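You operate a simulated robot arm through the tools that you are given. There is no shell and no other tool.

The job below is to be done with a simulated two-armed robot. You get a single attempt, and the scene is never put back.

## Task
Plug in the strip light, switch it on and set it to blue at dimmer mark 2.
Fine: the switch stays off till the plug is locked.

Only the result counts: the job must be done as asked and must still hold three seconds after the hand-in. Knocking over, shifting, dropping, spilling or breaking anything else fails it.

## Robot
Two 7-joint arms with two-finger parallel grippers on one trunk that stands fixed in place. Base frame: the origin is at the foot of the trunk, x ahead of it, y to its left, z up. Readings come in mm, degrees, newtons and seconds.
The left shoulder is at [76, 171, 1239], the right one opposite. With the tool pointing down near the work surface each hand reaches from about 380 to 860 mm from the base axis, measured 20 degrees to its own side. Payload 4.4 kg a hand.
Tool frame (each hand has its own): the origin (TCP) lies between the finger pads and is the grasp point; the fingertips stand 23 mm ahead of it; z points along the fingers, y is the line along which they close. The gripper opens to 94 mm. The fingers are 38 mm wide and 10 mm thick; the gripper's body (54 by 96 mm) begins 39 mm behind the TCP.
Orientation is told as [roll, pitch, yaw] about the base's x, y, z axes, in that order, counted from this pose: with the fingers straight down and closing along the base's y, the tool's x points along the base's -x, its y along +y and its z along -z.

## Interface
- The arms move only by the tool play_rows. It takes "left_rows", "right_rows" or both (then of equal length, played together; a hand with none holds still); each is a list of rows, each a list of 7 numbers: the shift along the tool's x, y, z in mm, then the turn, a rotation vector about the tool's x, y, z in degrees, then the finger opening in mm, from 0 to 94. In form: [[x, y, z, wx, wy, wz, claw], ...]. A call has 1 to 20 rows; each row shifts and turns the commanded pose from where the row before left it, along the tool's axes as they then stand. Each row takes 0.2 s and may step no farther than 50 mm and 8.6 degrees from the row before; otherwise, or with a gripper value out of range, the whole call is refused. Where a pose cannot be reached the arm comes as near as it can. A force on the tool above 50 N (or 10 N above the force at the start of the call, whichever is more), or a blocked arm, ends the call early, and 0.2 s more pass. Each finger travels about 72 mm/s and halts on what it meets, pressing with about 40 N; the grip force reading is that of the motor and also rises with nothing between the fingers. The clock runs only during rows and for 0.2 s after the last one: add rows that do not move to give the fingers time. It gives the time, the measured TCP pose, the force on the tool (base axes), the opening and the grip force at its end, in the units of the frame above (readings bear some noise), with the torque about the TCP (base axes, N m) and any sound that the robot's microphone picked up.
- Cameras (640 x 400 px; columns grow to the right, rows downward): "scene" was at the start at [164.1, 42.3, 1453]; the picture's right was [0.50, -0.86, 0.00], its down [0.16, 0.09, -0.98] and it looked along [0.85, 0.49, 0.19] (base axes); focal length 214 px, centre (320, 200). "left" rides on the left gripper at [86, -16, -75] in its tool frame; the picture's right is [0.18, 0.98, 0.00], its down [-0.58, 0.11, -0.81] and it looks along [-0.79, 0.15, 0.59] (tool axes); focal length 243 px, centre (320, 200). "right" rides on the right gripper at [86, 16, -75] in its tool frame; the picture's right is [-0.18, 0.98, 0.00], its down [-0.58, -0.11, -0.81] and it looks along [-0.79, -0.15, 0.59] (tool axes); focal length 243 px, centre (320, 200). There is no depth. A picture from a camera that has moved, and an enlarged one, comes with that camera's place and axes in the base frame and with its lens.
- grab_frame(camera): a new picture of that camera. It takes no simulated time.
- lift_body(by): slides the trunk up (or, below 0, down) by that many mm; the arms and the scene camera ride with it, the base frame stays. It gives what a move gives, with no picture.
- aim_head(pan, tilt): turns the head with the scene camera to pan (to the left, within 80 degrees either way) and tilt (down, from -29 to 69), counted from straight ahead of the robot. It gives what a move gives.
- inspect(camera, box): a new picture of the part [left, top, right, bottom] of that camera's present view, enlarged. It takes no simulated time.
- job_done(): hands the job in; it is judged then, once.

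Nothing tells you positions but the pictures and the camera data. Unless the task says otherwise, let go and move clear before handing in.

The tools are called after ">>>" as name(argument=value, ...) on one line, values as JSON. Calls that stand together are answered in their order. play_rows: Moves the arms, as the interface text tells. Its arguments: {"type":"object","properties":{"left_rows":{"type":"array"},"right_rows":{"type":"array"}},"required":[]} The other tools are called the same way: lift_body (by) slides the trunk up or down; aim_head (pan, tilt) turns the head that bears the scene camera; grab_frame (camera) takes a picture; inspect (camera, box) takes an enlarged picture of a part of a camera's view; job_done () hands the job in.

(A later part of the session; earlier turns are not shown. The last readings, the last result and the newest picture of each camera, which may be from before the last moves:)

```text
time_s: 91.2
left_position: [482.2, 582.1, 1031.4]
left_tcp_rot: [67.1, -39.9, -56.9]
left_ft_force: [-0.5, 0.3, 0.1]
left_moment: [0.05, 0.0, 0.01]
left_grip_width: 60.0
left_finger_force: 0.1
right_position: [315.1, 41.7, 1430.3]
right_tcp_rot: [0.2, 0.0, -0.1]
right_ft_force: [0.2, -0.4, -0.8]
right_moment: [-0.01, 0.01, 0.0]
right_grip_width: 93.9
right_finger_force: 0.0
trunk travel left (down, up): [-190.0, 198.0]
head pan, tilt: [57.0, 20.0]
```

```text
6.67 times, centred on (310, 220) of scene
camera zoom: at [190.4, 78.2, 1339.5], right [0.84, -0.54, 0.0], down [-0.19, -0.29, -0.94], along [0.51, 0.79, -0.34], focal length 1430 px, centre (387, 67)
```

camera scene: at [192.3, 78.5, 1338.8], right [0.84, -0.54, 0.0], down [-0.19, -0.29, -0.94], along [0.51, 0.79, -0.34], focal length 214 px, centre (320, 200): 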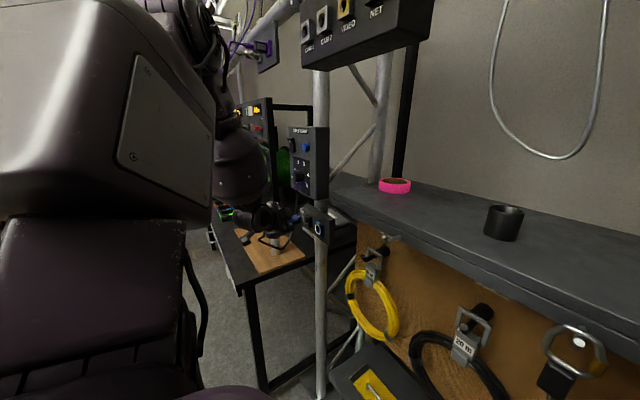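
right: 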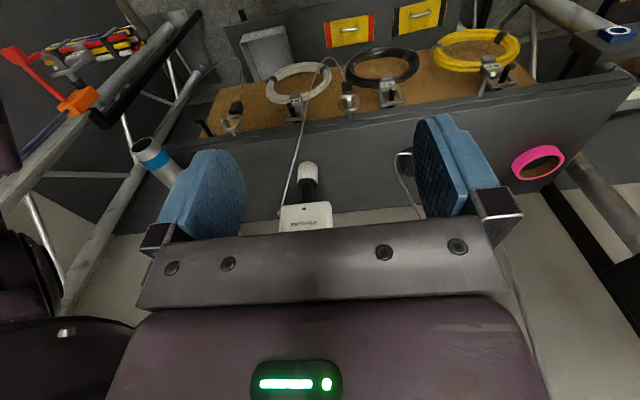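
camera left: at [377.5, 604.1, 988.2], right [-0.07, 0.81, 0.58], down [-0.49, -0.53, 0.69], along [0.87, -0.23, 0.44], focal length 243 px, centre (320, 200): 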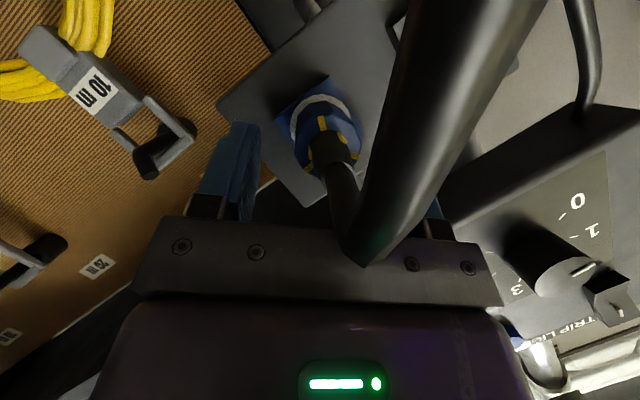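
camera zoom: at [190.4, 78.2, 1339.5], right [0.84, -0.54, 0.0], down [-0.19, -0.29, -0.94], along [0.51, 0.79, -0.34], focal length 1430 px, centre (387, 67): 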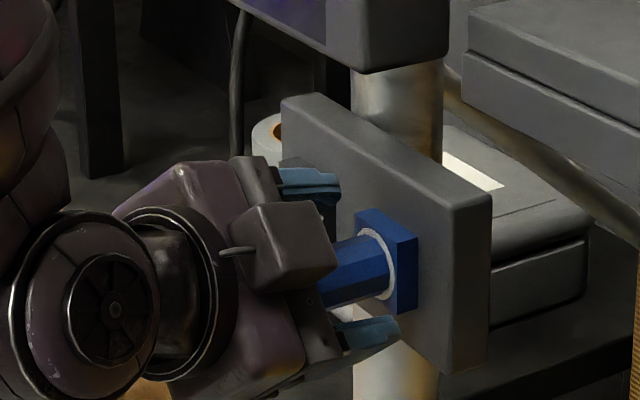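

The fingers straddle the plug with reach to spare. Closing on it.

>>> play_rows(left_rows=[[0, 0, 0, 0, 0, 0, 40], [0, 0, 0, 0, 0, 0, 10], [0, 0, 0, 0, 0, 0, 10], [0, 0, 0, 0, 0, 0, 10]])

>>> grab_frame(camera="left")

>>> inspect(camera="scene", box=[290, 200, 350, 245])

```text
time_s: 92.2
left_position: [481.5, 582.4, 1032.5]
left_tcp_rot: [67.0, -39.9, -56.9]
left_ft_force: [0.2, 1.5, 1.8]
left_moment: [0.06, -0.08, 0.1]
left_grip_width: 27.8
left_finger_force: 40.4
right_position: [315.0, 42.4, 1431.1]
right_tcp_rot: [0.1, -0.1, -0.1]
right_ft_force: [0.1, 0.0, 0.5]
right_moment: [0.0, 0.01, -0.02]
right_grip_width: 93.8
right_finger_force: 0.1
trunk travel left (down, up): [-190.0, 198.0]
head pan, tilt: [57.0, 20.0]
```

```text
taken
camera left: at [377.6, 604.4, 988.3], right [-0.07, 0.81, 0.58], down [-0.49, -0.53, 0.69], along [0.87, -0.23, 0.44], focal length 243 px, centre (320, 200)
```

left: 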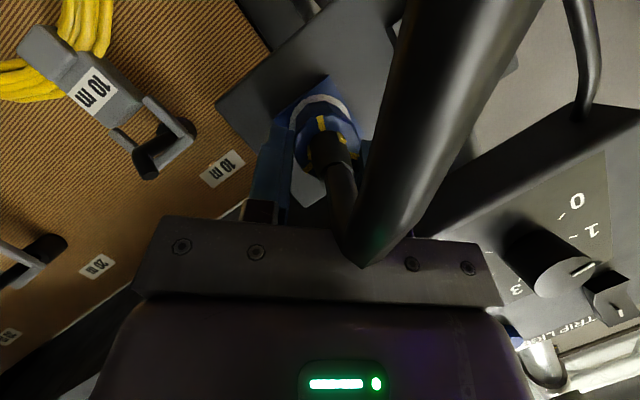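

```text
8.89 times, centred on (320, 222) of scene
camera zoom: at [190.4, 78.5, 1339.5], right [0.84, -0.54, 0.0], down [-0.19, -0.29, -0.94], along [0.51, 0.79, -0.34], focal length 1906 px, centre (320, 0)
```

zoom: 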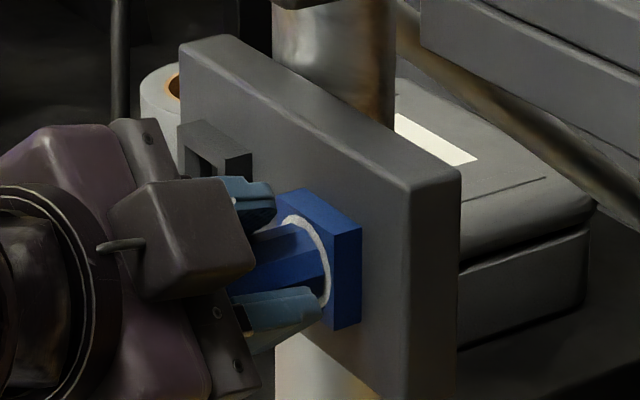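

Good grip at 27.8 mm. Now a careful clockwise twist about the plug axis with a slight push, 10° first.

>>> play_rows(left_rows=[[-0.42, 0, 0.91, 0, 0, 0, 10], [0.06, -1.48, 0.03, -2.08, 0, 4.55, 10], [0.06, -1.48, 0.03, -2.08, 0, 4.55, 10], [0, 0, 0, 0, 0, 0, 10]])

>>> inspect(camera="left", box=[270, 70, 380, 220])

>>> inspect(camera="scene", box=[290, 200, 350, 245])

```text
time_s: 93.2
left_position: [480.9, 579.9, 1030.5]
left_tcp_rot: [73.5, -31.3, -60.7]
left_ft_force: [-4.8, 4.6, 3.8]
left_moment: [0.13, 0.04, 0.24]
left_grip_width: 28.0
left_finger_force: 39.5
right_position: [314.5, 42.7, 1429.7]
right_tcp_rot: [0.1, 0.0, -0.1]
right_ft_force: [-0.2, 0.3, -0.5]
right_moment: [0.0, 0.01, -0.02]
right_grip_width: 94.1
right_finger_force: 0.0
trunk travel left (down, up): [-190.0, 198.0]
head pan, tilt: [57.0, 20.0]
```

```text
2.67 times, centred on (325, 145) of left
camera zoom: at [377.7, 610.0, 990.4], right [-0.07, 0.7, 0.71], down [-0.49, -0.65, 0.59], along [0.87, -0.3, 0.39], focal length 647 px, centre (307, 347)
```

zoom: 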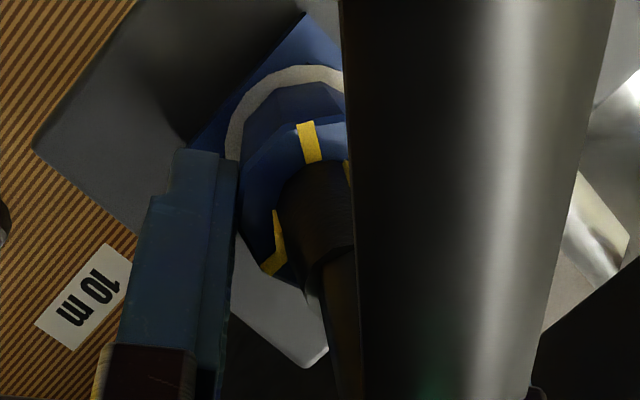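

```text
8.89 times, centred on (320, 222) of scene
camera zoom: at [189.7, 78.5, 1339.6], right [0.84, -0.54, 0.0], down [-0.19, -0.29, -0.94], along [0.51, 0.79, -0.34], focal length 1906 px, centre (320, 0)
```

zoom: 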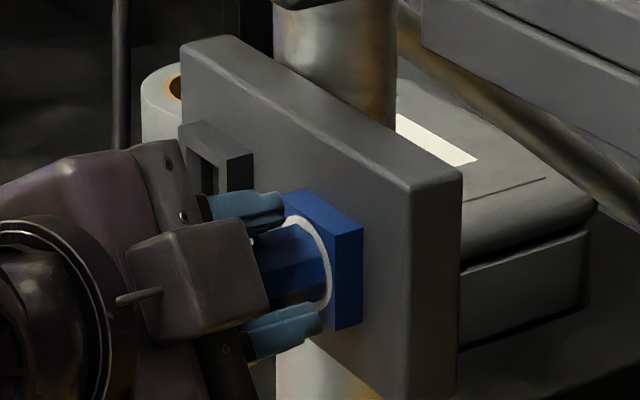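

Twisting works with no reach problem. Continuing in small steps while monitoring the torque and listening for a click.

>>> play_rows(left_rows=[[0.06, -1.3, 0.03, -2.08, 0, 4.55, 10], [0.06, -1.3, 0.03, -2.08, 0, 4.55, 10], [0.06, -1.3, 0.03, -2.08, 0, 4.55, 10], [0, 0, 0, 0, 0, 0, 10]])

>>> inspect(camera="left", box=[270, 70, 380, 220])

```text
time_s: 94.2
left_position: [481.5, 578.6, 1025.9]
left_tcp_rot: [81.1, -18.0, -64.0]
left_ft_force: [-5.7, 0.8, 1.3]
left_moment: [0.0, -0.04, 0.32]
left_grip_width: 27.7
left_finger_force: 40.5
right_position: [315.3, 42.2, 1430.1]
right_tcp_rot: [0.2, 0.1, 0.0]
right_ft_force: [0.1, 0.0, 0.0]
right_moment: [0.0, -0.01, -0.01]
right_grip_width: 94.0
right_finger_force: 0.1
trunk travel left (down, up): [-190.0, 198.0]
head pan, tilt: [57.0, 20.0]
```

```text
2.67 times, centred on (325, 145) of left
camera zoom: at [377.7, 617.4, 995.6], right [-0.07, 0.49, 0.87], down [-0.49, -0.77, 0.4], along [0.87, -0.4, 0.3], focal length 647 px, centre (307, 347)
```

zoom: 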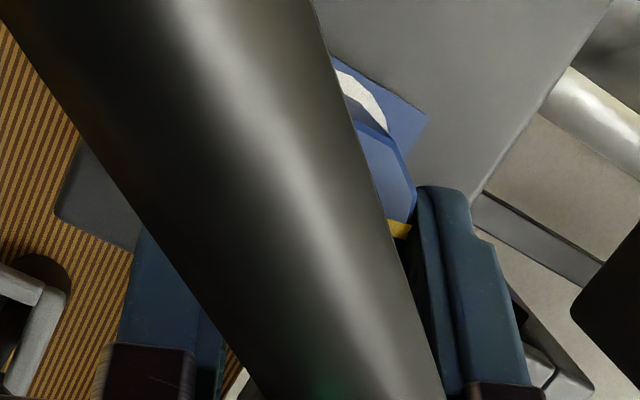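

>>> play_rows(left_rows=[[0.06, -1.4, 0.03, -2.08, 0, 4.55, 10], [0.06, -1.4, 0.03, -2.08, 0, 4.55, 10], [0.06, -1.4, 0.03, -2.08, 0, 4.55, 10], [0, 0, 0, 0, 0, 0, 10]])

>>> inspect(camera="scene", box=[290, 200, 350, 245])

```text
time_s: 95.2
left_position: [480.9, 577.2, 1021.5]
left_tcp_rot: [87.6, -4.4, -65.4]
left_ft_force: [-2.0, -3.0, -6.0]
left_moment: [-0.12, -0.01, 0.27]
left_grip_width: 27.8
left_finger_force: 39.8
right_position: [315.3, 42.0, 1429.7]
right_tcp_rot: [0.1, 0.2, -0.1]
right_ft_force: [-0.1, -1.1, -0.7]
right_moment: [0.01, 0.0, 0.0]
right_grip_width: 93.9
right_finger_force: 0.1
trunk travel left (down, up): [-190.0, 198.0]
head pan, tilt: [57.0, 20.0]
```

```text
8.89 times, centred on (320, 222) of scene
camera zoom: at [190.6, 78.4, 1339.3], right [0.84, -0.54, 0.0], down [-0.19, -0.29, -0.94], along [0.51, 0.79, -0.34], focal length 1906 px, centre (320, 0)
```

zoom: 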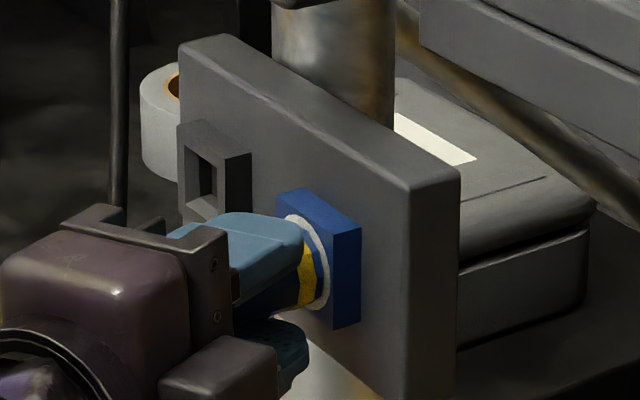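

The plug is turning with the hand, about 40° so far, and a yellow mark on the collar has come into view. Continuing.

>>> play_rows(left_rows=[[0.06, -1.6, 0.03, -2.08, 0, 4.55, 10], [0.06, -1.5, 0.03, -2.08, 0, 4.55, 10], [0.06, -1.5, 0.03, -2.08, 0, 4.55, 10], [0, 0, 0, 0, 0, 0, 10]])

>>> inspect(camera="scene", box=[290, 200, 350, 245])

```text
time_s: 96.2
left_position: [481.8, 577.9, 1016.3]
left_tcp_rot: [93.8, 9.2, -65.2]
left_ft_force: [-5.0, -8.2, -11.5]
left_moment: [-0.17, -0.09, 0.21]
left_grip_width: 28.0
left_finger_force: 40.2
right_position: [315.3, 42.2, 1429.8]
right_tcp_rot: [0.1, 0.1, -0.1]
right_ft_force: [0.2, -0.1, -0.3]
right_moment: [0.02, -0.02, -0.01]
right_grip_width: 93.8
right_finger_force: 0.0
trunk travel left (down, up): [-190.0, 198.0]
head pan, tilt: [57.0, 20.0]
```

```text
8.89 times, centred on (320, 222) of scene
camera zoom: at [190.8, 78.3, 1339.3], right [0.84, -0.54, 0.0], down [-0.19, -0.29, -0.94], along [0.51, 0.79, -0.34], focal length 1906 px, centre (320, 0)
```

zoom: 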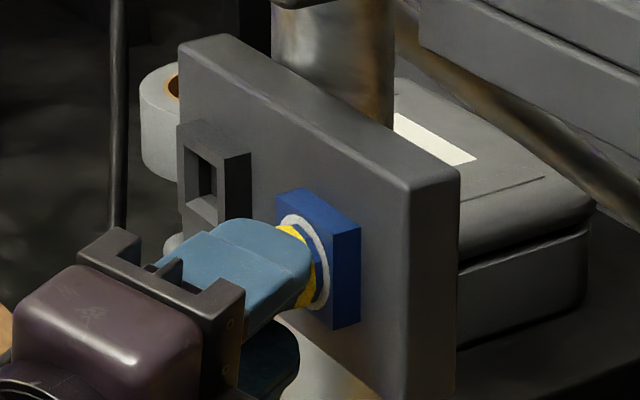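

>>> inspect(camera="scene", box=[310, 215, 335, 240])

>>> grab_frame(camera="left")

```text
16.00 times, centred on (322, 228) of scene
camera zoom: at [190.8, 78.3, 1339.3], right [0.84, -0.54, 0.0], down [-0.19, -0.29, -0.94], along [0.51, 0.79, -0.34], focal length 3432 px, centre (280, -240)
```

zoom: 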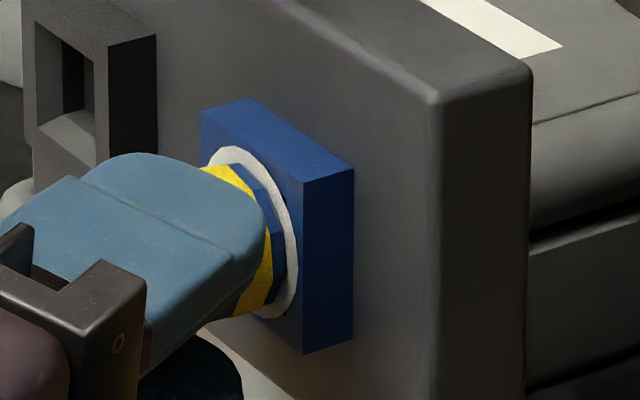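

```text
taken
camera left: at [377.7, 627.3, 1010.7], right [-0.07, -0.01, 1.0], down [-0.49, -0.87, -0.04], along [0.87, -0.49, 0.06], focal length 243 px, centre (320, 200)
```

left: 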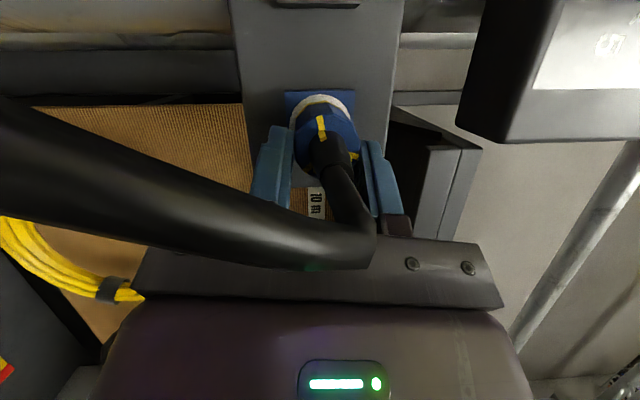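

A yellow band has appeared on the collar near the ring, possibly a lock indicator. There is some side load, so I'll re-centre slightly and twist another 10°, watching the torque.

>>> play_rows(left_rows=[[-0.9, -1.0, -0.4, 0, 0, 0, 10], [0.06, -1.48, 0.03, -2.08, 0, 4.55, 10], [0, 0, 0, 0, 0, 0, 10]])

>>> play_rows(left_rows=[[0.06, -1.48, 0.03, -2.08, 0, 4.55, 10], [0, 0, 0, 0, 0, 0, 10]])

>>> inspect(camera="scene", box=[310, 215, 335, 240])

>>> inspect(camera="left", box=[260, 70, 400, 220])

```text
time_s: 97.0
left_position: [482.1, 579.3, 1016.0]
left_tcp_rot: [96.1, 13.7, -64.7]
left_ft_force: [-2.6, -1.0, -5.4]
left_moment: [-0.49, -0.12, 0.25]
left_grip_width: 27.7
left_finger_force: 40.1
right_position: [315.8, 43.0, 1430.5]
right_tcp_rot: [0.0, -0.1, -0.2]
right_ft_force: [-0.1, 0.0, 0.3]
right_moment: [0.0, -0.01, 0.0]
right_grip_width: 94.0
right_finger_force: 0.1
trunk travel left (down, up): [-190.0, 198.0]
head pan, tilt: [57.0, 20.0]
```

```text
time_s: 97.6
left_position: [479.9, 578.5, 1014.6]
left_tcp_rot: [98.3, 18.1, -64.1]
left_ft_force: [-0.3, 1.1, -2.5]
left_moment: [-0.72, -0.06, 0.24]
left_grip_width: 27.9
left_finger_force: 40.1
right_position: [316.1, 43.6, 1431.0]
right_tcp_rot: [0.0, 0.1, -0.1]
right_ft_force: [-0.5, -0.5, -0.2]
right_moment: [0.01, 0.02, 0.03]
right_grip_width: 93.9
right_finger_force: 0.0
trunk travel left (down, up): [-190.0, 198.0]
head pan, tilt: [57.0, 20.0]
```

```text
16.00 times, centred on (322, 228) of scene
camera zoom: at [190.6, 78.8, 1339.4], right [0.84, -0.54, 0.0], down [-0.19, -0.29, -0.94], along [0.51, 0.79, -0.34], focal length 3432 px, centre (280, -240)
```

zoom: 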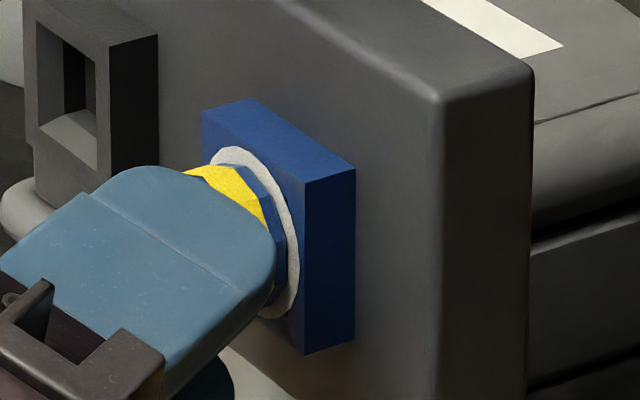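

```text
2.67 times, centred on (330, 145) of left
camera zoom: at [377.8, 628.3, 1016.1], right [-0.07, -0.18, 0.98], down [-0.49, -0.85, -0.19], along [0.87, -0.5, -0.03], focal length 647 px, centre (293, 347)
```

zoom: 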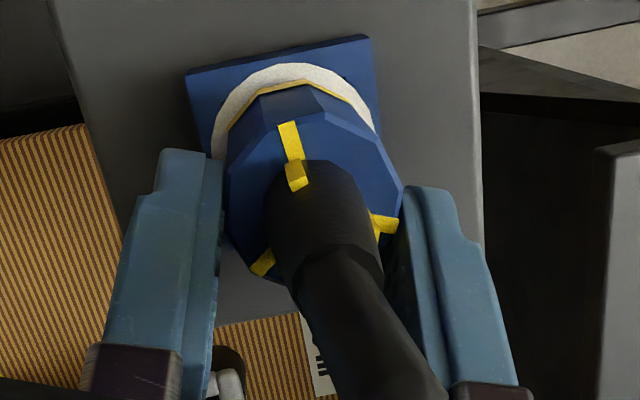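

The collar ticks now line up with the gland chips, and the torque has climbed to −0.72 N·m as if at an end stop, which looks like the locked position. I'll zoom to verify the alignment.

>>> inspect(camera="left", box=[290, 80, 370, 180])

```text
4.00 times, centred on (330, 130) of left
camera zoom: at [377.8, 628.3, 1016.1], right [-0.07, -0.18, 0.98], down [-0.49, -0.85, -0.19], along [0.87, -0.5, -0.03], focal length 970 px, centre (280, 480)
```

zoom: 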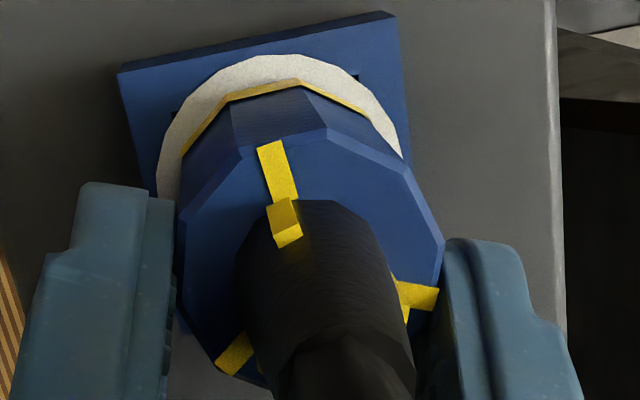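

>>> play_rows(left_rows=[[0.03, -0.8, 0.02, -1.25, 0, 2.73, 10], [0, 0, 0, 0, 0, 0, 10], [0, 0, 0, 0, 0, 0, 10]])

>>> inspect(camera="left", box=[290, 80, 370, 180])

```text
time_s: 98.4
left_position: [481.1, 578.8, 1012.2]
left_tcp_rot: [99.7, 20.9, -63.7]
left_ft_force: [0.4, -1.0, -2.0]
left_moment: [-0.66, -0.22, 0.06]
left_grip_width: 28.1
left_finger_force: 39.9
right_position: [314.9, 42.5, 1430.6]
right_tcp_rot: [0.1, 0.1, -0.1]
right_ft_force: [0.8, -0.2, 0.6]
right_moment: [0.01, 0.02, -0.01]
right_grip_width: 94.1
right_finger_force: 0.0
trunk travel left (down, up): [-190.0, 198.0]
head pan, tilt: [57.0, 20.0]
```

```text
4.00 times, centred on (330, 130) of left
camera zoom: at [377.8, 628.4, 1017.9], right [-0.07, -0.23, 0.97], down [-0.49, -0.84, -0.23], along [0.87, -0.5, -0.05], focal length 970 px, centre (280, 480)
```

zoom: 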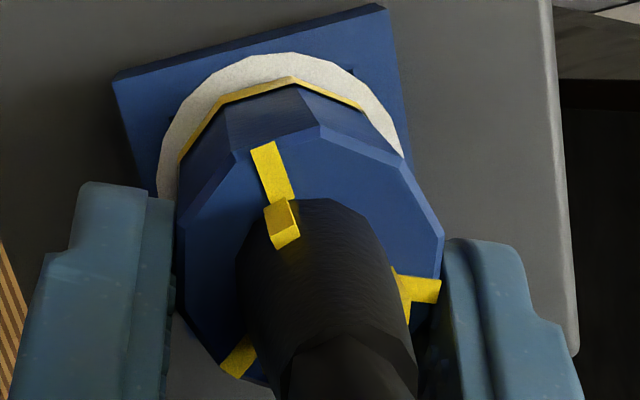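

The torque is saturating with the marks still aligned, so the collar is at its stop. I'll open the fingers and check that it holds.

>>> play_rows(left_rows=[[0, 0, 0, 0, 0, 0, 34], [0, 0, 0, 0, 0, 0, 45], [0, 0, 0, 0, 0, 0, 60], [0, 0, 0, 0, 0, 0, 60]])

>>> inspect(camera="left", box=[290, 80, 370, 180])

>>> inspect(camera="scene", box=[290, 200, 350, 245])

```text
time_s: 99.4
left_position: [480.9, 579.3, 1013.0]
left_tcp_rot: [99.7, 20.9, -63.7]
left_ft_force: [-0.1, -0.6, 0.2]
left_moment: [0.0, 0.03, -0.01]
left_grip_width: 60.0
left_finger_force: 0.0
right_position: [316.2, 41.9, 1431.6]
right_tcp_rot: [0.1, 0.1, -0.1]
right_ft_force: [0.6, -0.1, 0.2]
right_moment: [0.01, 0.05, 0.01]
right_grip_width: 94.1
right_finger_force: 0.1
trunk travel left (down, up): [-190.0, 198.0]
head pan, tilt: [57.0, 20.0]
```

```text
4.00 times, centred on (330, 130) of left
camera zoom: at [377.6, 628.3, 1017.9], right [-0.07, -0.23, 0.97], down [-0.49, -0.84, -0.23], along [0.87, -0.5, -0.05], focal length 970 px, centre (280, 480)
```

zoom: 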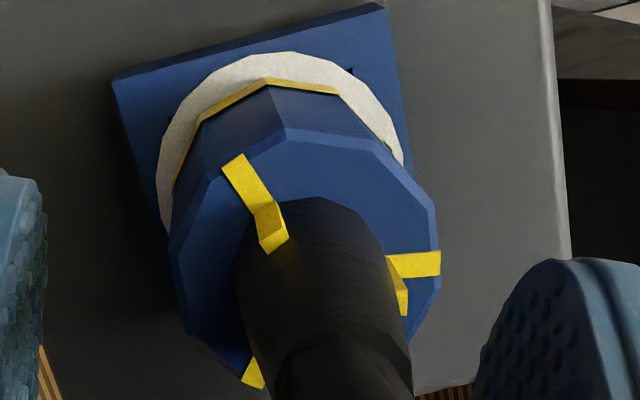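

```text
8.89 times, centred on (320, 222) of scene
camera zoom: at [190.5, 78.3, 1339.5], right [0.84, -0.54, 0.0], down [-0.19, -0.29, -0.94], along [0.51, 0.79, -0.34], focal length 1906 px, centre (320, 0)
```

zoom: 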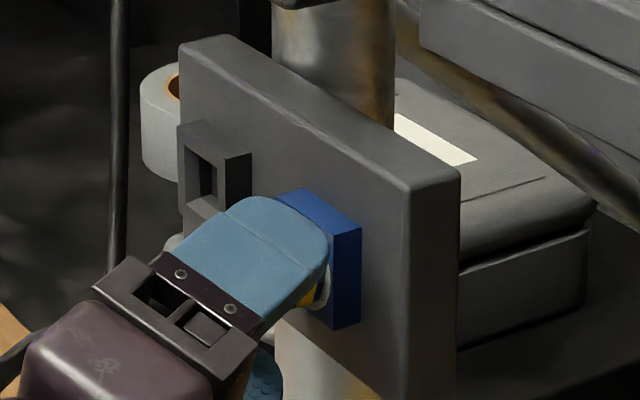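

The plug holds with the marks aligned and the collar's yellow ring showing, so I take it as locked. I'll withdraw the hand along the fingers and look at the whole assembly.

>>> play_rows(left_rows=[[0, 0, -10, 0, 0, 0, 60], [0, 0, -20, 0, 0, 0, 60], [0, 0, -25, 0, 0, 0, 60], [0, 0, -25, 0, 0, 0, 60], [0, 0, -15, 0, 0, 0, 60], [0, 0, 0, 0, 0, 0, 60]])

>>> grab_frame(camera="left")

>>> inspect(camera="scene", box=[290, 200, 350, 245])

>>> grab_frame(camera="scene")

```text
time_s: 100.8
left_position: [395.1, 542.4, 997.6]
left_tcp_rot: [99.8, 20.9, -63.7]
left_ft_force: [0.6, -0.3, -0.5]
left_moment: [0.01, 0.01, -0.05]
left_grip_width: 59.9
left_finger_force: 0.0
right_position: [316.1, 41.6, 1430.4]
right_tcp_rot: [0.2, 0.1, -0.1]
right_ft_force: [0.1, -0.4, -0.2]
right_moment: [0.04, -0.01, 0.0]
right_grip_width: 93.9
right_finger_force: 0.0
trunk travel left (down, up): [-190.0, 198.0]
head pan, tilt: [57.0, 20.0]
```

```text
taken
camera left: at [291.2, 592.4, 1002.6], right [-0.07, -0.23, 0.97], down [-0.49, -0.84, -0.23], along [0.87, -0.5, -0.05], focal length 243 px, centre (320, 200)
```

left: 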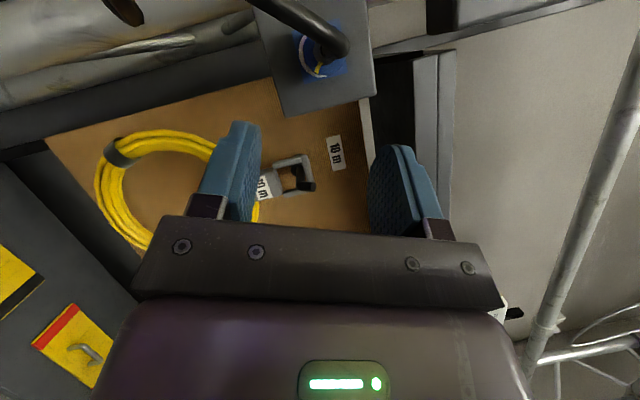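

```text
8.89 times, centred on (320, 222) of scene
camera zoom: at [190.5, 78.3, 1339.4], right [0.84, -0.54, 0.0], down [-0.19, -0.29, -0.94], along [0.51, 0.79, -0.34], focal length 1906 px, centre (320, 0)
```

zoom: 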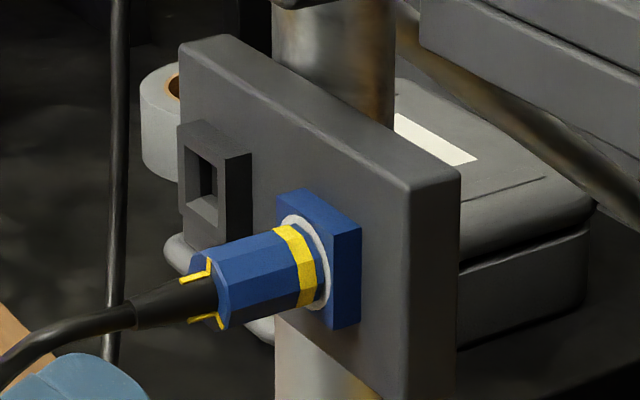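

```text
taken
camera scene: at [190.5, 78.3, 1339.4], right [0.84, -0.54, 0.0], down [-0.19, -0.29, -0.94], along [0.51, 0.79, -0.34], focal length 214 px, centre (320, 200)
```

scene: 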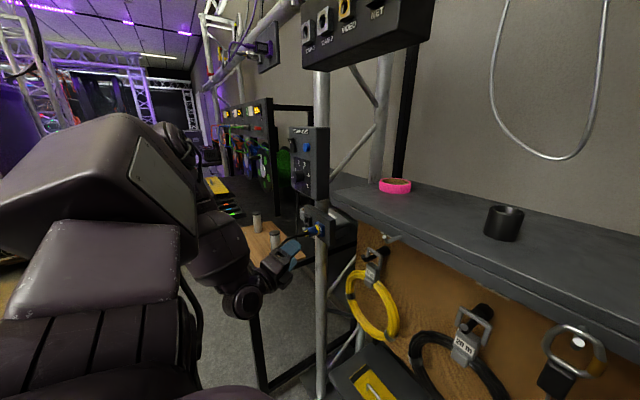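

The plug now clearly shows a full yellow band that wasn't there before, with ticks and chips aligned, so it is locked. Next come the controls: I'll pull the hand back, roll it upright and raise the trunk to get a good frontal view of the STRIP LIGHT box.

>>> play_rows(left_rows=[[12.5, 0, -27.3, 0, 0, 0, 60], [12.5, 0, -27.3, 0, 0, 0, 60], [0, 0, 0, 3.12, 0, -6.82, 60], [0, 0, 0, 3.12, 0, -6.82, 60], [0, 0, 0, 3.12, 0, -6.82, 60], [0, 0, 0, 3.12, 0, -6.82, 60], [0, 0, 0, 3.12, 0, -6.82, 60], [0, 0, 0, 3.12, 0, -6.82, 60], [0, 0, 0, 3.12, 0, -6.82, 60], [0, 0, 0, 3.12, 0, -6.82, 60], [0, 0, 0, 3.12, 0, -6.82, 60], [0, 0, 0, 0, 0, 0, 60]])

>>> lift_body(by=60)

>>> grab_frame(camera="left")

>>> grab_frame(camera="scene")

```text
time_s: 103.4
left_position: [335.5, 542.2, 998.1]
left_tcp_rot: [67.3, -39.6, -57.2]
left_ft_force: [-0.1, 0.3, 0.3]
left_moment: [0.01, 0.02, 0.01]
left_grip_width: 60.0
left_finger_force: 0.0
right_position: [315.0, 42.1, 1430.6]
right_tcp_rot: [0.1, 0.1, -0.1]
right_ft_force: [0.9, 0.2, 0.5]
right_moment: [0.02, -0.02, 0.0]
right_grip_width: 94.1
right_finger_force: 0.0
trunk travel left (down, up): [-190.0, 198.0]
head pan, tilt: [57.0, 20.0]
```

```text
time_s: 104.4
left_position: [337.0, 542.0, 1057.7]
left_tcp_rot: [67.3, -39.5, -57.1]
left_ft_force: [1.3, 0.7, -0.3]
left_moment: [0.01, 0.05, -0.01]
left_grip_width: 60.1
left_finger_force: 0.1
right_position: [317.5, 42.4, 1488.1]
right_tcp_rot: [0.0, 0.2, -0.1]
right_ft_force: [0.8, 0.0, -0.1]
right_moment: [-0.05, 0.05, 0.02]
right_grip_width: 94.0
right_finger_force: 0.0
trunk travel left (down, up): [-250.0, 138.0]
head pan, tilt: [57.0, 20.0]
```

```text
taken
camera left: at [231.9, 564.5, 1013.8], right [-0.07, 0.81, 0.58], down [-0.49, -0.54, 0.69], along [0.87, -0.24, 0.43], focal length 243 px, centre (320, 200)
```

left: 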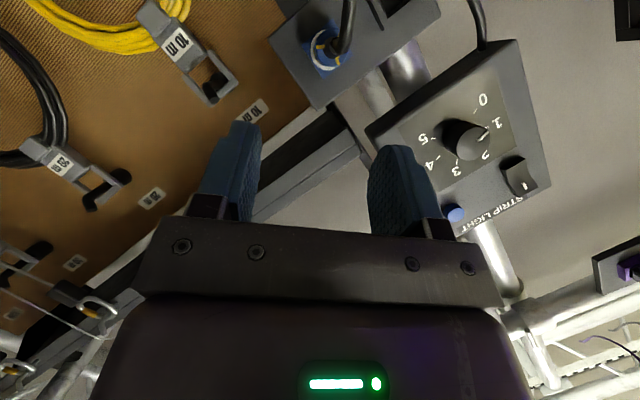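

```text
taken
camera scene: at [143.7, 78.3, 1404.0], right [0.84, -0.54, 0.0], down [-0.19, -0.29, -0.94], along [0.51, 0.79, -0.34], focal length 214 px, centre (320, 200)
```

scene: 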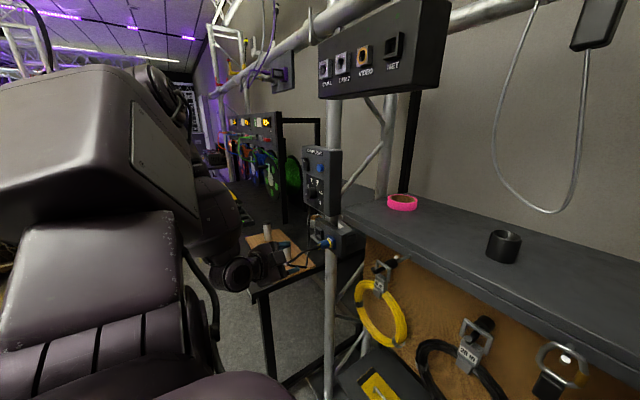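

>>> inspect(camera="left", box=[360, 60, 560, 240])

>>> inspect(camera="scene", box=[295, 140, 355, 220])

```text
2.22 times, centred on (460, 150) of left
camera zoom: at [231.9, 564.5, 1013.8], right [-0.07, 0.81, 0.58], down [-0.49, -0.54, 0.69], along [0.87, -0.24, 0.43], focal length 539 px, centre (9, 311)
```

zoom: 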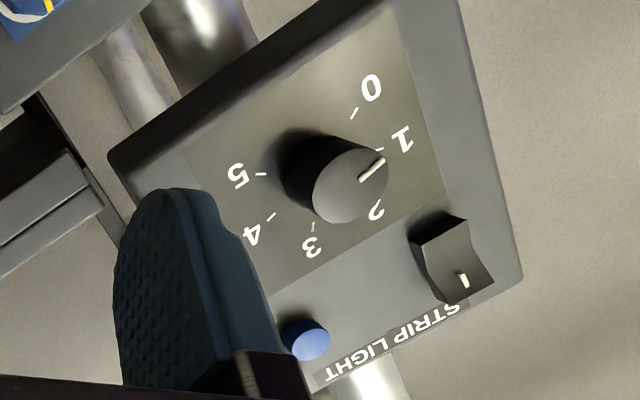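

```text
5.00 times, centred on (325, 180) of scene
camera zoom: at [143.7, 78.3, 1404.0], right [0.84, -0.54, 0.0], down [-0.19, -0.29, -0.94], along [0.51, 0.79, -0.34], focal length 1072 px, centre (295, 300)
```

zoom: 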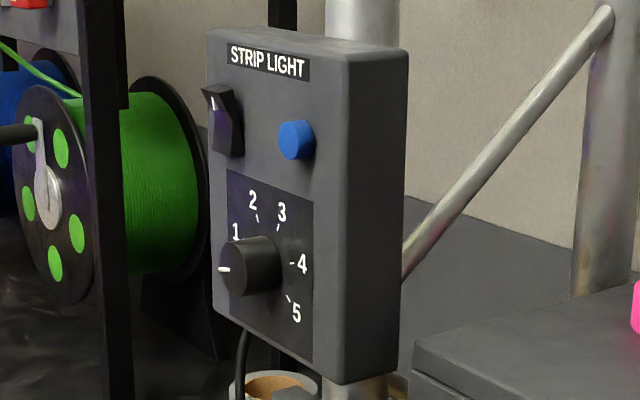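

From two hand-camera views I get: knob face near (477, 669, 1182), blue button face near (494, 627, 1272), rocker "I" mark near (489, 711, 1285); the rocker's upper half still sticks out, so it is off. Before operating it, I'll look for the strip itself to know what to watch.

>>> aim_head(pan=40, tilt=-22)

>>> grab_frame(camera="scene")

>>> aim_head(pan=10, tilt=-20)

>>> grab_frame(camera="scene")

```text
time_s: 105.5
left_position: [334.1, 542.0, 1058.4]
left_tcp_rot: [67.4, -39.5, -57.2]
left_ft_force: [0.1, -0.7, -0.4]
left_moment: [-0.01, 0.01, -0.02]
left_grip_width: 60.0
left_finger_force: 0.1
right_position: [314.2, 42.1, 1490.7]
right_tcp_rot: [0.2, 0.0, 0.0]
right_ft_force: [0.2, 0.0, 0.3]
right_moment: [-0.01, 0.01, 0.06]
right_grip_width: 94.1
right_finger_force: 0.1
trunk travel left (down, up): [-250.0, 138.0]
head pan, tilt: [40.0, -22.0]
```

```text
taken
camera scene: at [148.4, 47.9, 1468.4], right [0.64, -0.77, 0.0], down [0.29, 0.24, -0.93], along [0.71, 0.6, 0.37], focal length 214 px, centre (320, 200)
```

scene: 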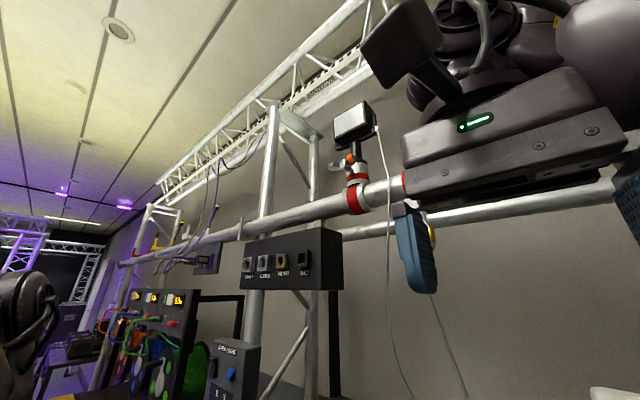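

```text
time_s: 106.4
left_position: [334.8, 541.9, 1058.2]
left_tcp_rot: [67.4, -39.5, -57.3]
left_ft_force: [-0.1, 0.1, 0.6]
left_moment: [0.02, -0.02, -0.02]
left_grip_width: 59.9
left_finger_force: 0.1
right_position: [315.7, 42.1, 1491.5]
right_tcp_rot: [0.1, -0.1, -0.1]
right_ft_force: [-1.0, -0.6, -0.3]
right_moment: [0.0, 0.03, 0.02]
right_grip_width: 93.9
right_finger_force: 0.0
trunk travel left (down, up): [-250.0, 138.0]
head pan, tilt: [10.0, -20.0]
```

```text
taken
camera scene: at [166.5, 13.5, 1465.9], right [0.17, -0.98, 0.0], down [0.34, 0.06, -0.94], along [0.93, 0.16, 0.34], focal length 214 px, centre (320, 200)
```

scene: 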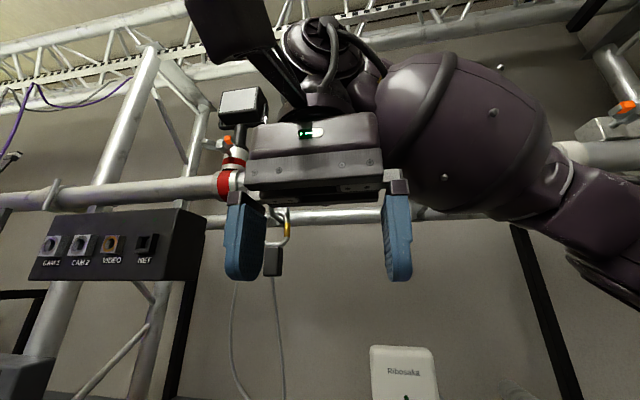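

The dotted strip running along the upper truss looks like the strip light, currently dark. I'll aim the head to see box and strip together, close the fingers and bring the hand up in front of the box in stages.

>>> aim_head(pan=45, tilt=-2)

>>> play_rows(left_rows=[[-9.6, 28.4, -5.7, 0, 0, 0, 30], [-9.6, 28.4, -5.7, 0, 0, 0, 0], [-9.6, 28.4, -5.7, 0, 0, 0, 0], [-9.6, 28.4, -5.7, 0, 0, 0, 0], [-9.6, 28.4, -5.7, 0, 0, 0, 0], [0, 0, 0, 0, 0, 0, 0]])

>>> grab_frame(camera="scene")

>>> grab_frame(camera="left")

```text
time_s: 107.4
left_position: [333.9, 541.4, 1058.2]
left_tcp_rot: [67.3, -39.5, -57.1]
left_ft_force: [-0.6, 0.3, 0.6]
left_moment: [-0.01, 0.0, -0.01]
left_grip_width: 60.1
left_finger_force: 0.0
right_position: [315.1, 42.0, 1491.3]
right_tcp_rot: [0.0, 0.1, -0.2]
right_ft_force: [0.8, -0.3, -0.9]
right_moment: [-0.03, -0.01, 0.0]
right_grip_width: 94.2
right_finger_force: 0.0
trunk travel left (down, up): [-250.0, 138.0]
head pan, tilt: [45.0, -2.0]
```

```text
time_s: 108.8
left_position: [334.4, 596.5, 1182.7]
left_tcp_rot: [67.4, -39.6, -57.2]
left_ft_force: [-0.1, 0.4, 0.4]
left_moment: [0.0, -0.01, -0.04]
left_grip_width: 0.2
left_finger_force: 40.2
left hand out of reach, approached as far as the arm can: row 5
right_position: [316.0, 41.6, 1490.6]
right_tcp_rot: [0.0, 0.0, -0.1]
right_ft_force: [-1.3, -0.8, -0.4]
right_moment: [0.05, -0.04, 0.0]
right_grip_width: 93.9
right_finger_force: 0.0
trunk travel left (down, up): [-250.0, 138.0]
head pan, tilt: [45.0, -2.0]
```

```text
taken
camera scene: at [154.3, 63.3, 1439.7], right [0.71, -0.71, 0.0], down [0.03, 0.02, -1.0], along [0.71, 0.71, 0.04], focal length 214 px, centre (320, 200)
```

scene: 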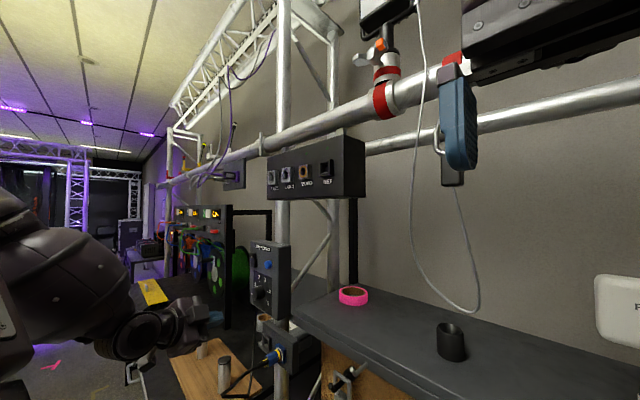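

```text
taken
camera left: at [231.2, 618.9, 1139.0], right [-0.07, 0.81, 0.58], down [-0.49, -0.54, 0.69], along [0.87, -0.24, 0.43], focal length 243 px, centre (320, 200)
```

left: 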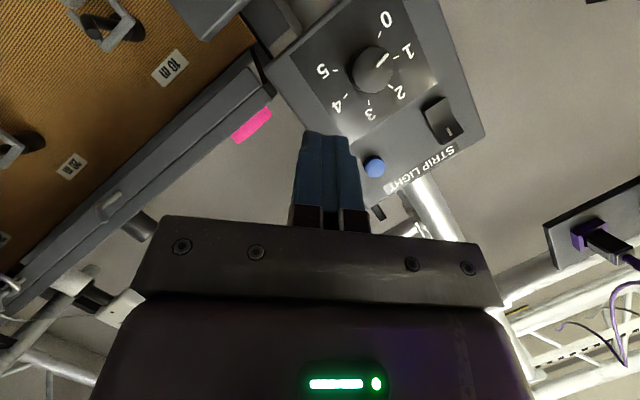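

The raised pose is limited at this trunk height, so I'll raise the trunk 100 mm; the hand rides up with it to the level of the switch.

>>> lift_body(by=100)

>>> grab_frame(camera="scene")

>>> grab_frame(camera="left")

```text
time_s: 110.1
left_position: [334.2, 596.2, 1283.3]
left_tcp_rot: [67.4, -39.5, -57.1]
left_ft_force: [0.6, 0.1, 0.3]
left_moment: [-0.01, 0.03, 0.0]
left_grip_width: 0.0
left_finger_force: 39.9
right_position: [315.6, 41.7, 1589.6]
right_tcp_rot: [0.1, 0.2, -0.1]
right_ft_force: [-0.5, 0.2, 0.0]
right_moment: [-0.03, -0.02, -0.02]
right_grip_width: 94.1
right_finger_force: 0.0
trunk travel left (down, up): [-350.0, 38.0]
head pan, tilt: [45.0, -2.0]
```

```text
taken
camera scene: at [120.9, 63.0, 1543.7], right [0.71, -0.71, 0.0], down [0.02, 0.02, -1.0], along [0.71, 0.71, 0.03], focal length 214 px, centre (320, 200)
```

scene: 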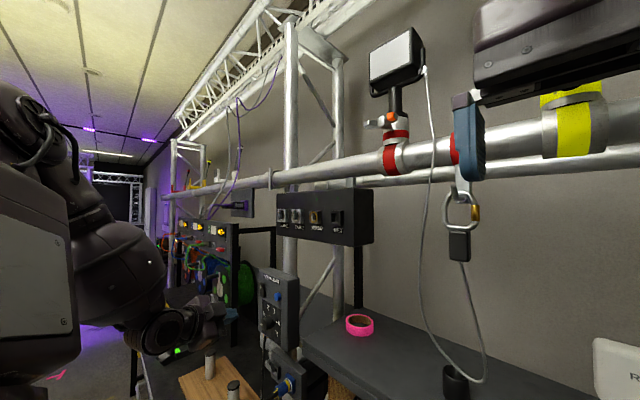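

```text
taken
camera left: at [232.2, 618.5, 1238.5], right [-0.07, 0.81, 0.58], down [-0.49, -0.54, 0.69], along [0.87, -0.23, 0.43], focal length 243 px, centre (320, 200)
```

left: 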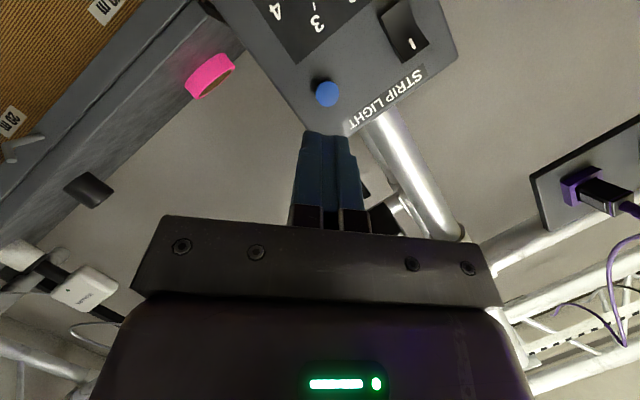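

Now the rocker and button are clearly visible ahead of the fingertips. I'll zoom to measure them.

>>> inspect(camera="left", box=[270, 0, 470, 150])

>>> inspect(camera="left", box=[370, 0, 440, 70])

>>> inspect(camera="scene", box=[240, 255, 310, 335])

```text
2.67 times, centred on (370, 75) of left
camera zoom: at [232.2, 618.5, 1238.5], right [-0.07, 0.81, 0.58], down [-0.49, -0.54, 0.69], along [0.87, -0.23, 0.43], focal length 647 px, centre (187, 533)
```

zoom: 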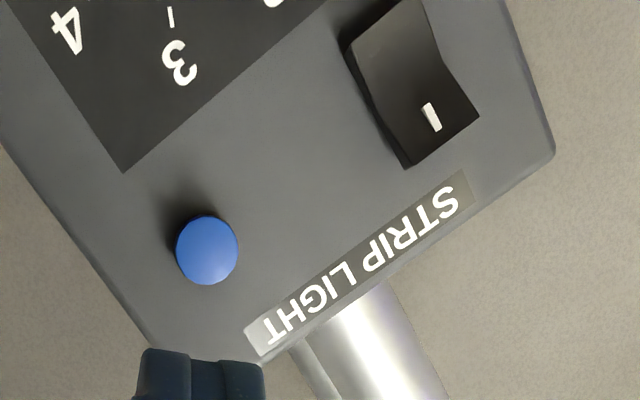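

```text
5.71 times, centred on (405, 35) of left
camera zoom: at [232.2, 618.5, 1238.5], right [-0.07, 0.81, 0.58], down [-0.49, -0.54, 0.69], along [0.87, -0.23, 0.43], focal length 1386 px, centre (-166, 1143)
```

zoom: 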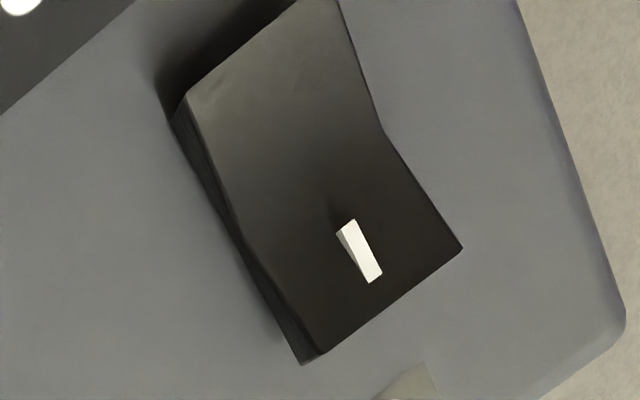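

```text
5.00 times, centred on (275, 295) of scene
camera zoom: at [120.9, 63.0, 1543.7], right [0.71, -0.71, 0.0], down [0.02, 0.02, -1.0], along [0.71, 0.71, 0.03], focal length 1072 px, centre (545, -275)
```

zoom: 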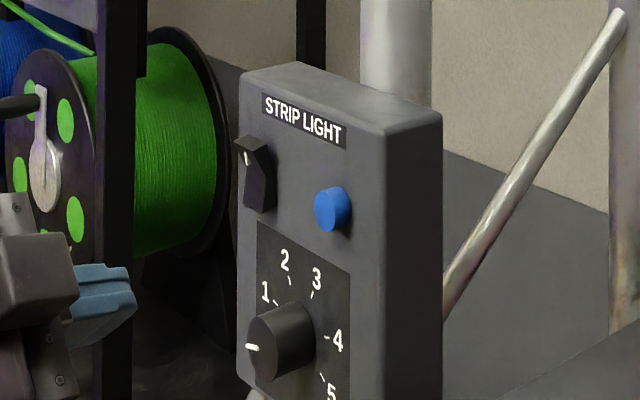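

Measured: rocker "I" at (488, 710.5, 1286), pivot near z=1275, and button face at (493, 625, 1275). I'll bring the leading edge of the closed fingertips in front of the rocker's upper half.

>>> play_rows(left_rows=[[6.6, 16.6, 26.5, 0, 0, 0, 0], [6.6, 16.6, 26.5, 0, 0, 0, 0], [6.6, 16.6, 26.5, 0, 0, 0, 0], [0, 0, 0, 0, 0, 0, 0]])

>>> grab_frame(camera="left")

>>> inspect(camera="scene", box=[220, 245, 310, 335])

```text
time_s: 111.1
left_position: [399.5, 667.6, 1283.1]
left_tcp_rot: [67.5, -39.4, -57.2]
left_ft_force: [0.0, -0.5, 0.6]
left_moment: [0.0, -0.01, 0.03]
left_grip_width: 0.0
left_finger_force: 40.2
right_position: [315.7, 42.7, 1589.2]
right_tcp_rot: [0.0, 0.0, -0.2]
right_ft_force: [0.4, -0.3, 0.1]
right_moment: [-0.02, 0.01, 0.02]
right_grip_width: 93.7
right_finger_force: 0.1
trunk travel left (down, up): [-350.0, 38.0]
head pan, tilt: [45.0, -2.0]
```

```text
taken
camera left: at [295.8, 689.1, 1239.3], right [-0.07, 0.81, 0.58], down [-0.49, -0.54, 0.69], along [0.87, -0.24, 0.43], focal length 243 px, centre (320, 200)
```

left: 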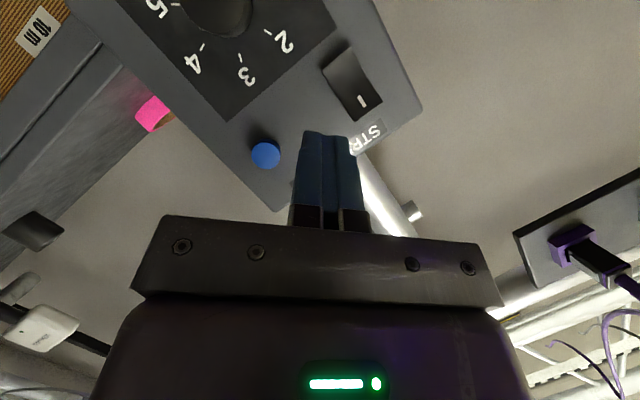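

```text
4.44 times, centred on (265, 290) of scene
camera zoom: at [120.0, 62.3, 1543.9], right [0.71, -0.71, 0.0], down [0.03, 0.03, -1.0], along [0.71, 0.71, 0.04], focal length 953 px, centre (564, -200)
```

zoom: 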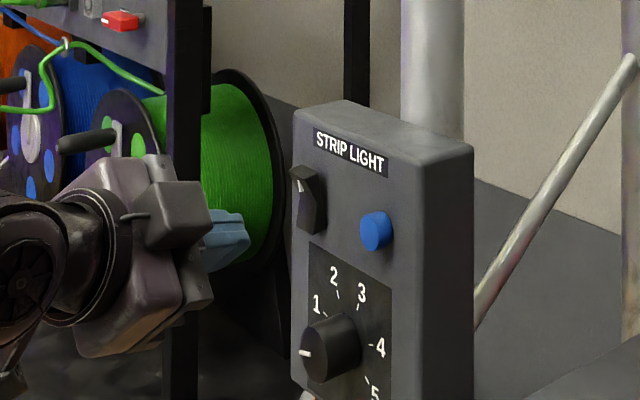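

>>> play_rows(left_rows=[[7.6, 16.7, 26, 0, 0, 0, 0], [7.6, 16.7, 26, 0, 0, 0, 0], [0, 0, 0, 0, 0, 0, 0]])

>>> grab_frame(camera="left")

>>> inspect(camera="scene", box=[240, 260, 300, 310])

```text
time_s: 111.9
left_position: [441.7, 716.3, 1282.0]
left_tcp_rot: [67.3, -39.6, -57.2]
left_ft_force: [-0.4, 0.0, 0.4]
left_moment: [-0.01, -0.02, 0.03]
left_grip_width: 0.1
left_finger_force: 40.1
right_position: [314.1, 42.0, 1590.8]
right_tcp_rot: [0.1, 0.0, -0.1]
right_ft_force: [0.2, -0.4, 0.5]
right_moment: [-0.01, 0.0, -0.03]
right_grip_width: 94.1
right_finger_force: 0.0
trunk travel left (down, up): [-350.0, 38.0]
head pan, tilt: [45.0, -2.0]
```

```text
taken
camera left: at [337.0, 738.4, 1237.2], right [-0.07, 0.81, 0.58], down [-0.49, -0.54, 0.69], along [0.87, -0.24, 0.43], focal length 243 px, centre (320, 200)
```

left: 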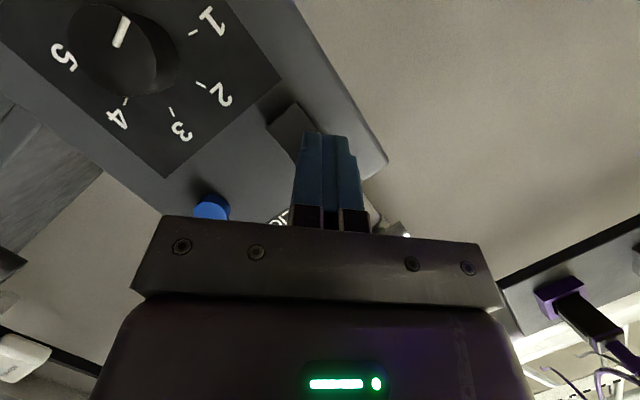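

```text
8.00 times, centred on (270, 285) of scene
camera zoom: at [120.5, 62.7, 1543.9], right [0.71, -0.71, 0.0], down [0.02, 0.03, -1.0], along [0.71, 0.71, 0.04], focal length 1716 px, centre (720, -480)
```

zoom: 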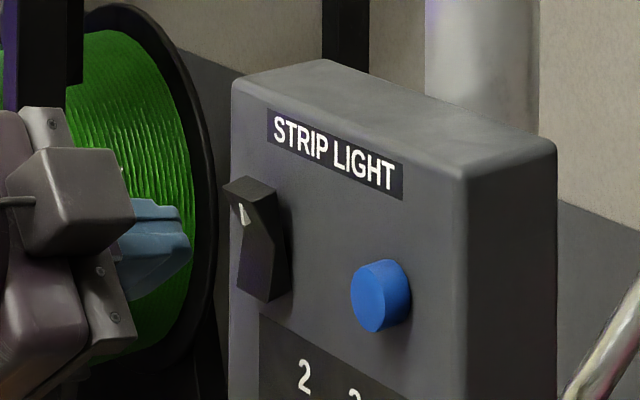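

The fingertip edge is lined up about 18 mm in front of the rocker's "I" half. I'll press forward along +x gently.

>>> play_rows(left_rows=[[-2.93, 0.04, 6.35, 0, 0, 0, 0], [-2.93, 0.04, 6.35, 0, 0, 0, 0], [-0.84, 0, 1.82, 0, 0, 0, 0], [-0.84, 0, 1.82, 0, 0, 0, 0]])

>>> inspect(camera="scene", box=[240, 260, 300, 310])

```text
time_s: 112.9
left_position: [457.8, 718.1, 1281.2]
left_tcp_rot: [67.4, -39.3, -57.2]
left_ft_force: [0.4, 0.6, 0.5]
left_moment: [-0.02, 0.05, 0.02]
left_grip_width: 0.2
left_finger_force: 40.1
right_position: [315.5, 44.1, 1591.4]
right_tcp_rot: [0.1, 0.0, -0.1]
right_ft_force: [0.9, -0.2, 0.3]
right_moment: [0.01, -0.03, -0.02]
right_grip_width: 93.8
right_finger_force: 0.1
trunk travel left (down, up): [-350.0, 38.0]
head pan, tilt: [45.0, -2.0]
```

```text
8.00 times, centred on (270, 285) of scene
camera zoom: at [120.7, 63.2, 1543.8], right [0.71, -0.71, 0.0], down [0.02, 0.02, -1.0], along [0.71, 0.71, 0.03], focal length 1716 px, centre (720, -480)
```

zoom: 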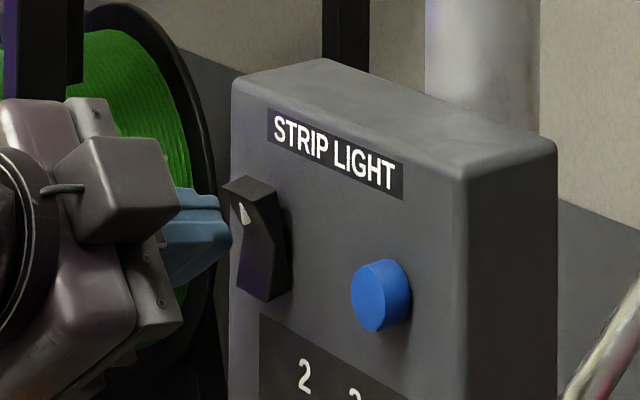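

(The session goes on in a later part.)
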